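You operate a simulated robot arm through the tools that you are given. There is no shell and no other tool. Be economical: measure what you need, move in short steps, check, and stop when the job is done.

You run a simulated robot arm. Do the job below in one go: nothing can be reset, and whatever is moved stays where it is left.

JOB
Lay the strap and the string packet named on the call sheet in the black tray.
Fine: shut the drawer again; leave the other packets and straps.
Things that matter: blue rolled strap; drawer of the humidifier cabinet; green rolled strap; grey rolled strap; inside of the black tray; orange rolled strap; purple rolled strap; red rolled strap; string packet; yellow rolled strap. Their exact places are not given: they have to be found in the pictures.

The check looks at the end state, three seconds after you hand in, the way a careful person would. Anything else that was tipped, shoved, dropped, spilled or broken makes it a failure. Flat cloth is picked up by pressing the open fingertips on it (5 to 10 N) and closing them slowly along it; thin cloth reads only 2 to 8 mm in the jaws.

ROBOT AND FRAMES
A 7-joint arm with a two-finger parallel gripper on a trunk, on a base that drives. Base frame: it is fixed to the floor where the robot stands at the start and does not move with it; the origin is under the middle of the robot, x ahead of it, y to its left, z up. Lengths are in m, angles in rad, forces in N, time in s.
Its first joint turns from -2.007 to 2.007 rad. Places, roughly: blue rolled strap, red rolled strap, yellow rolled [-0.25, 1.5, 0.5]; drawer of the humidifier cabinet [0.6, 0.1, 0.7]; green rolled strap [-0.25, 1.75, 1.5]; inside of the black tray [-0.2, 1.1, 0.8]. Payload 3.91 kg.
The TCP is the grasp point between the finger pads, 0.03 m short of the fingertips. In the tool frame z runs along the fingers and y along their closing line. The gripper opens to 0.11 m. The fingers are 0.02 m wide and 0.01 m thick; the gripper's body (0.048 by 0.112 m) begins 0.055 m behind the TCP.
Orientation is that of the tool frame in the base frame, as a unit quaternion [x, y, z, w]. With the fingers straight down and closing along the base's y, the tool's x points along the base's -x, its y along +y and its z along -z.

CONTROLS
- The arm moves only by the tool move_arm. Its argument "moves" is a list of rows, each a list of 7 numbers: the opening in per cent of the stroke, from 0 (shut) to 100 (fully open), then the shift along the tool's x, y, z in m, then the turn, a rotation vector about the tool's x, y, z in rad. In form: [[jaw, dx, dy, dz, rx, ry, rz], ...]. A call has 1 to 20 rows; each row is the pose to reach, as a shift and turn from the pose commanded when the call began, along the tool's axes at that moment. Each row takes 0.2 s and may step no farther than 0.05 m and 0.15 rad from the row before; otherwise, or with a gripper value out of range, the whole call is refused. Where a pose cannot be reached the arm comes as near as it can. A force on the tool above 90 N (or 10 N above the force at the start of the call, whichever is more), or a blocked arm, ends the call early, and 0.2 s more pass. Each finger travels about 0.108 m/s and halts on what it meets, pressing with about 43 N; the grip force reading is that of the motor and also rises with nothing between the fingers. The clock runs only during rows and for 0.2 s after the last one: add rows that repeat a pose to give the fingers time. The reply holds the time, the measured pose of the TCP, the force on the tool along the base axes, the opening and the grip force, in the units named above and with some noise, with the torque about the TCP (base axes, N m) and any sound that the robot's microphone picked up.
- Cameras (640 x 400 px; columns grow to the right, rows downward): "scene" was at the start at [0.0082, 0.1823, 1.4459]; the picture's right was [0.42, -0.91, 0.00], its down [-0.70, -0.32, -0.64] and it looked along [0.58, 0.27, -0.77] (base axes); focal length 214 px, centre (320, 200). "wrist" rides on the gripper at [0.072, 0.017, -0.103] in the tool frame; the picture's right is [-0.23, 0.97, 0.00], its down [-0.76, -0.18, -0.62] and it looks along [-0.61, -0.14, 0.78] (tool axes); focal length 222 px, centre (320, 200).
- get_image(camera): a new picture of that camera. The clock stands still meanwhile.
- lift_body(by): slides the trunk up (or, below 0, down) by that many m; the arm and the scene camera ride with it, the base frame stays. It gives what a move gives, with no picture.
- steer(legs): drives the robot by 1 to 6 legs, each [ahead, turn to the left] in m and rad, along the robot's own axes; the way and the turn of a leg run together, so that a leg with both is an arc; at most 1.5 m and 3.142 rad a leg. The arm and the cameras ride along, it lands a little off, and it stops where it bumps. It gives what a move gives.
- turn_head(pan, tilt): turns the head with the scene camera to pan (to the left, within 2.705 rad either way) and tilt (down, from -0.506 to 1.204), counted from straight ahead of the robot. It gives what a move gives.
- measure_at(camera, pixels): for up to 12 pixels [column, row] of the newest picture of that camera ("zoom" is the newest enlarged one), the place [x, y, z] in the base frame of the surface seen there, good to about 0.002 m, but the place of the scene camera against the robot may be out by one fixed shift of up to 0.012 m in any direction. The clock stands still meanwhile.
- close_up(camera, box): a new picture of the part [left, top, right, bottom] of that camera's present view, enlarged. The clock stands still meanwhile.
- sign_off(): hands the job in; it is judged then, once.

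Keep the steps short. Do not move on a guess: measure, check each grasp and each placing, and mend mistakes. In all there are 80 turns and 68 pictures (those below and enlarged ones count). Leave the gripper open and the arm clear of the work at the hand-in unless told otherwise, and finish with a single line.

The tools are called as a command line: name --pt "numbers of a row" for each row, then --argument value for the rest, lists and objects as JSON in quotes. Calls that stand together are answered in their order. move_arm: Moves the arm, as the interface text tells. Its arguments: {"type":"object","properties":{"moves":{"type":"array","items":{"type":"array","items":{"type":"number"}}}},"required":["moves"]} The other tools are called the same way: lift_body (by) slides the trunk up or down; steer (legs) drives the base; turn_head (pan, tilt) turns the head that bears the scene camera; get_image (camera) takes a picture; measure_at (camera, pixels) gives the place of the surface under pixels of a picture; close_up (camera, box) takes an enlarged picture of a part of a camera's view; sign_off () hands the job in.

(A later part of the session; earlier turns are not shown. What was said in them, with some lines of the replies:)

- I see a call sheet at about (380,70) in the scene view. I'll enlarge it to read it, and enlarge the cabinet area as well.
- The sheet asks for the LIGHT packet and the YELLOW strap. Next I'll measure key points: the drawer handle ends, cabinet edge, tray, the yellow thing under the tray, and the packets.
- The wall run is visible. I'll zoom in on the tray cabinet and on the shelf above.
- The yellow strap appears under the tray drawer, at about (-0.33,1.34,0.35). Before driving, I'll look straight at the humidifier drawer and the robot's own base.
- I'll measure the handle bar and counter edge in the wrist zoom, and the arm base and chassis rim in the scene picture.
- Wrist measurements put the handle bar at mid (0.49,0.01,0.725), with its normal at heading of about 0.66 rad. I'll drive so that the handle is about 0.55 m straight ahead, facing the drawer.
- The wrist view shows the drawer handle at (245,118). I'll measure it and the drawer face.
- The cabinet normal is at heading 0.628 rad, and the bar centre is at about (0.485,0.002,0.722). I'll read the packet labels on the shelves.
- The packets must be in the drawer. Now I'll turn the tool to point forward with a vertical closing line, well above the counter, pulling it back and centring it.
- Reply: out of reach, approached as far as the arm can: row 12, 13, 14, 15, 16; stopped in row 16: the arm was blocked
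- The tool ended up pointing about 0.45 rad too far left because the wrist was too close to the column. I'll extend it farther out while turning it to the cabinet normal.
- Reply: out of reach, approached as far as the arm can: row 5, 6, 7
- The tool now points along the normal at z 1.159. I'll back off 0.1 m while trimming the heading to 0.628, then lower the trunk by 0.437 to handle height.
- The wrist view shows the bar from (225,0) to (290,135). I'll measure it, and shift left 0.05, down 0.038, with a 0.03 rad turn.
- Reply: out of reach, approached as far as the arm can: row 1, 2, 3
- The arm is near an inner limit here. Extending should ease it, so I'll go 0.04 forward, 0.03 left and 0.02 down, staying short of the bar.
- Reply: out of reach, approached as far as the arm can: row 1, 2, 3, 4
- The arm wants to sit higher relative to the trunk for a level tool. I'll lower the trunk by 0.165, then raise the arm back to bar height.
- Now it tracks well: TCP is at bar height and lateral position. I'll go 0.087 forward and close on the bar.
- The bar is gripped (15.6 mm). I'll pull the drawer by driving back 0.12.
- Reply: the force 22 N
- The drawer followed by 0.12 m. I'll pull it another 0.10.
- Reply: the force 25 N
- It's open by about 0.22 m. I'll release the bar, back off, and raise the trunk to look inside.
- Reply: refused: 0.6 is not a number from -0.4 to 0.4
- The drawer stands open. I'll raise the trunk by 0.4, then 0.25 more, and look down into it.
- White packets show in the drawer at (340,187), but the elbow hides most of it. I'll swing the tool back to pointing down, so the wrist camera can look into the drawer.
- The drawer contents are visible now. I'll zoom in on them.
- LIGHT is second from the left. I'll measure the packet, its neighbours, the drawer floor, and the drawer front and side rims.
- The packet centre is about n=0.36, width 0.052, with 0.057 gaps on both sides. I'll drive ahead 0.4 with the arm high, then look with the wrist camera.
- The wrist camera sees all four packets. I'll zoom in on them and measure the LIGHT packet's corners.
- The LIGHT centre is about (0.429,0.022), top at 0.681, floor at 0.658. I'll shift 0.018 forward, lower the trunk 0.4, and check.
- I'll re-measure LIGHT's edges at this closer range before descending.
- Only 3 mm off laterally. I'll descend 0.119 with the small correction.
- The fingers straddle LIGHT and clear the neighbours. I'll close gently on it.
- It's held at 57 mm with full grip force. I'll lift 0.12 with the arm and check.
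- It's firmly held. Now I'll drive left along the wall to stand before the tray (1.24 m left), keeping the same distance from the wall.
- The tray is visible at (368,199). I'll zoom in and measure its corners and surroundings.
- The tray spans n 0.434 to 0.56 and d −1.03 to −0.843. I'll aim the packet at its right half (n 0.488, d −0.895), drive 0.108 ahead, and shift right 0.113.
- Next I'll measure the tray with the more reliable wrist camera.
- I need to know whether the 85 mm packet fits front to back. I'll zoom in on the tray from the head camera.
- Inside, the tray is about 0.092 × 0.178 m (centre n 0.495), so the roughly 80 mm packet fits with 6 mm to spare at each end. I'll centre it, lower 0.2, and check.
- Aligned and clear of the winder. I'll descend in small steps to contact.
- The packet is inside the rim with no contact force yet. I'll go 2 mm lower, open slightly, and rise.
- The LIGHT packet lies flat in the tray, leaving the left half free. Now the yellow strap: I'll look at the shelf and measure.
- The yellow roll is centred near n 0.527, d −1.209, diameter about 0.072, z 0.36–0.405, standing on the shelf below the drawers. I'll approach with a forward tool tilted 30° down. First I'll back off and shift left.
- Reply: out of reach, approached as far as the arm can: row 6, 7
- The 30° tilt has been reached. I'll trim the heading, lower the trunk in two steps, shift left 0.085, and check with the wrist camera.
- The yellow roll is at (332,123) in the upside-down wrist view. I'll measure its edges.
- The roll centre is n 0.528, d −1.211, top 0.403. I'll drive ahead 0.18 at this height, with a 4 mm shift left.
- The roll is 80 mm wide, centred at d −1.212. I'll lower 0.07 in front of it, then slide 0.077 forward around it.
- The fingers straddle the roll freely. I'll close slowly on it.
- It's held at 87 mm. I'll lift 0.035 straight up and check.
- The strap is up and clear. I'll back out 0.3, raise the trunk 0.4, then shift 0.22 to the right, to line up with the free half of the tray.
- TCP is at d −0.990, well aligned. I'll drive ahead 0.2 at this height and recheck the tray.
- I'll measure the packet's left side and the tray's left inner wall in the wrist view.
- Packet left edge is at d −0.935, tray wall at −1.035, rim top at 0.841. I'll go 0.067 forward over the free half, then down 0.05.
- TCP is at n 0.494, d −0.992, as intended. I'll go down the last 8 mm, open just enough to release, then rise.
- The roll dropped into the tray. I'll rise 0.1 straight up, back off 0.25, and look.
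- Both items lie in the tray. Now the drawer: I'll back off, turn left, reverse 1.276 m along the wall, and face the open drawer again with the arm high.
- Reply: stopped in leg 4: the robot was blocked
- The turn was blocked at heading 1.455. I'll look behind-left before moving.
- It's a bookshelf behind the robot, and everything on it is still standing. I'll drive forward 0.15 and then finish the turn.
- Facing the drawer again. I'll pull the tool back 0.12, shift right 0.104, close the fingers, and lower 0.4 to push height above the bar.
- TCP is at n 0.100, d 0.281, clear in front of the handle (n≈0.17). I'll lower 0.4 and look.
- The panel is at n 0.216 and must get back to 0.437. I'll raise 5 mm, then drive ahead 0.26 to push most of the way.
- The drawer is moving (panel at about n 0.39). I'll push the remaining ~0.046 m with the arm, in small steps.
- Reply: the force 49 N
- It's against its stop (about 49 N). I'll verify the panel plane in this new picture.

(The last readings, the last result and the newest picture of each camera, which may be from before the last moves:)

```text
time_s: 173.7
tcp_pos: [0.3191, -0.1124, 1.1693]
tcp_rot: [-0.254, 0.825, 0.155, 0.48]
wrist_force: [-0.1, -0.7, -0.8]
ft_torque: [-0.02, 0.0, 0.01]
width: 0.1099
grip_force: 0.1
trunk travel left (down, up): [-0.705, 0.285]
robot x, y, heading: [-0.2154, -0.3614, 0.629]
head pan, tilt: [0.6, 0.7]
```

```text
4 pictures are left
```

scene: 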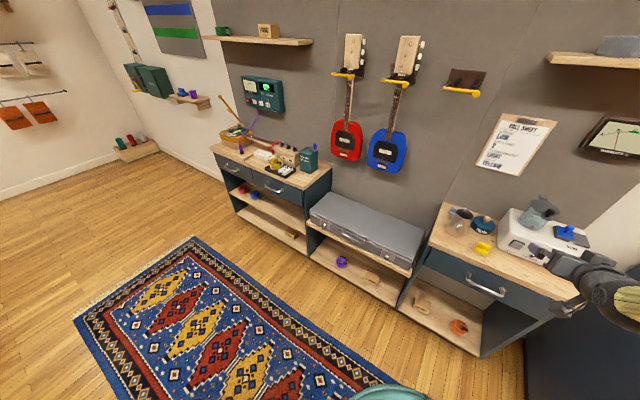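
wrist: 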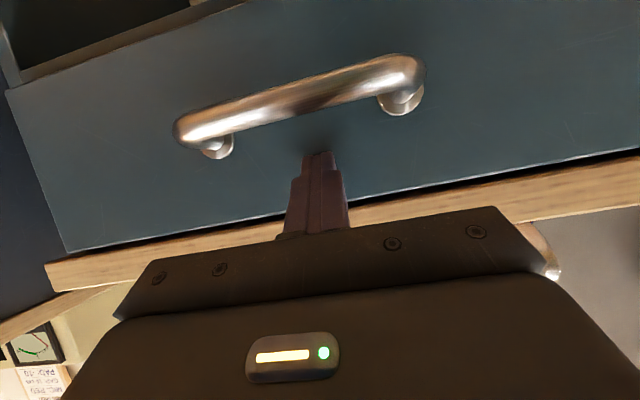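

The panel is at n 0.437, so the drawer is shut. One last look at the tray and the cabinet.

close_up --camera "scene" --box '[210, 130, 330, 205]'

close_up --camera "scene" --box '[390, 190, 600, 360]'

```text
5.33 times, centred on (270, 168) of scene
```

zoom: 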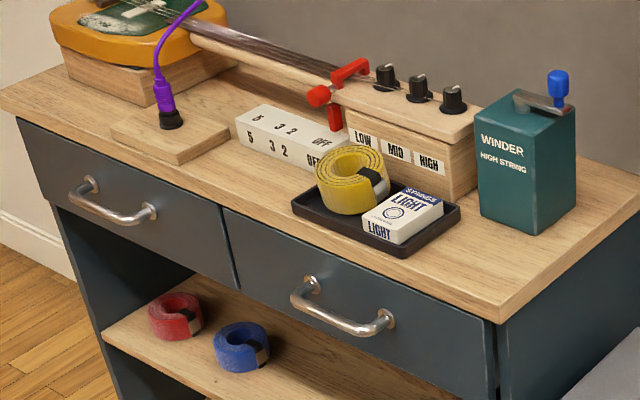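

```text
2.35 times, centred on (495, 275) of scene
```

zoom: 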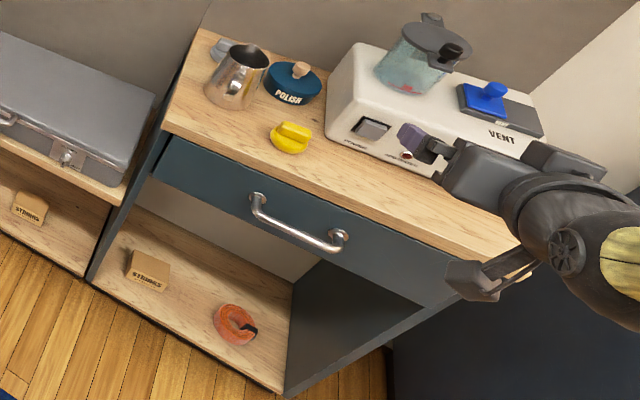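

The roll's left side is near the rim, so I'll measure whether its top is level and at floor height.

close_up --camera "scene" --box '[260, 150, 300, 180]'

measure_at --camera "zoom" --pixels '[[180, 150], [210, 80], [300, 70], [310, 180], [225, 200], [200, 250], [270, 290], [90, 290], [480, 240]]'

```text
13.33 times, centred on (280, 165) of scene
```

zoom: 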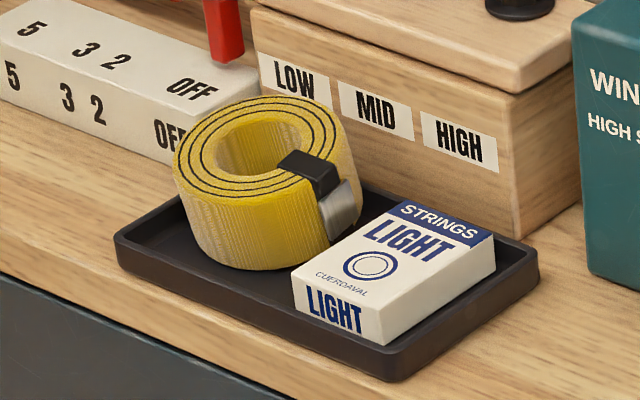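

```text
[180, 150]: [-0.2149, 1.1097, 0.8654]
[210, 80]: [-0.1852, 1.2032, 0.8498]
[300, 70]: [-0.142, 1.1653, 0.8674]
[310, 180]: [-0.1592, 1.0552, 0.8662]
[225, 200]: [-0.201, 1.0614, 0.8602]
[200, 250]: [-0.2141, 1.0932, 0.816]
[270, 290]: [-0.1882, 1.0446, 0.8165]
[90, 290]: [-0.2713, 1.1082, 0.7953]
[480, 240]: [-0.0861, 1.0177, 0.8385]
```

The strap lies flat on the tray floor beside the LIGHT packet. The drawer is shut, the gripper is open and the arm is clear, so I'll hand in.

sign_off

```text
The job is handed in.
```

The LIGHT string packet and the yellow rolled strap lie flat in the black tray, the humidifier drawer is shut again, and the other packets and straps were left in place; the base bumped the bookshelf behind it once while turning, with nothing on it seen to have fallen.
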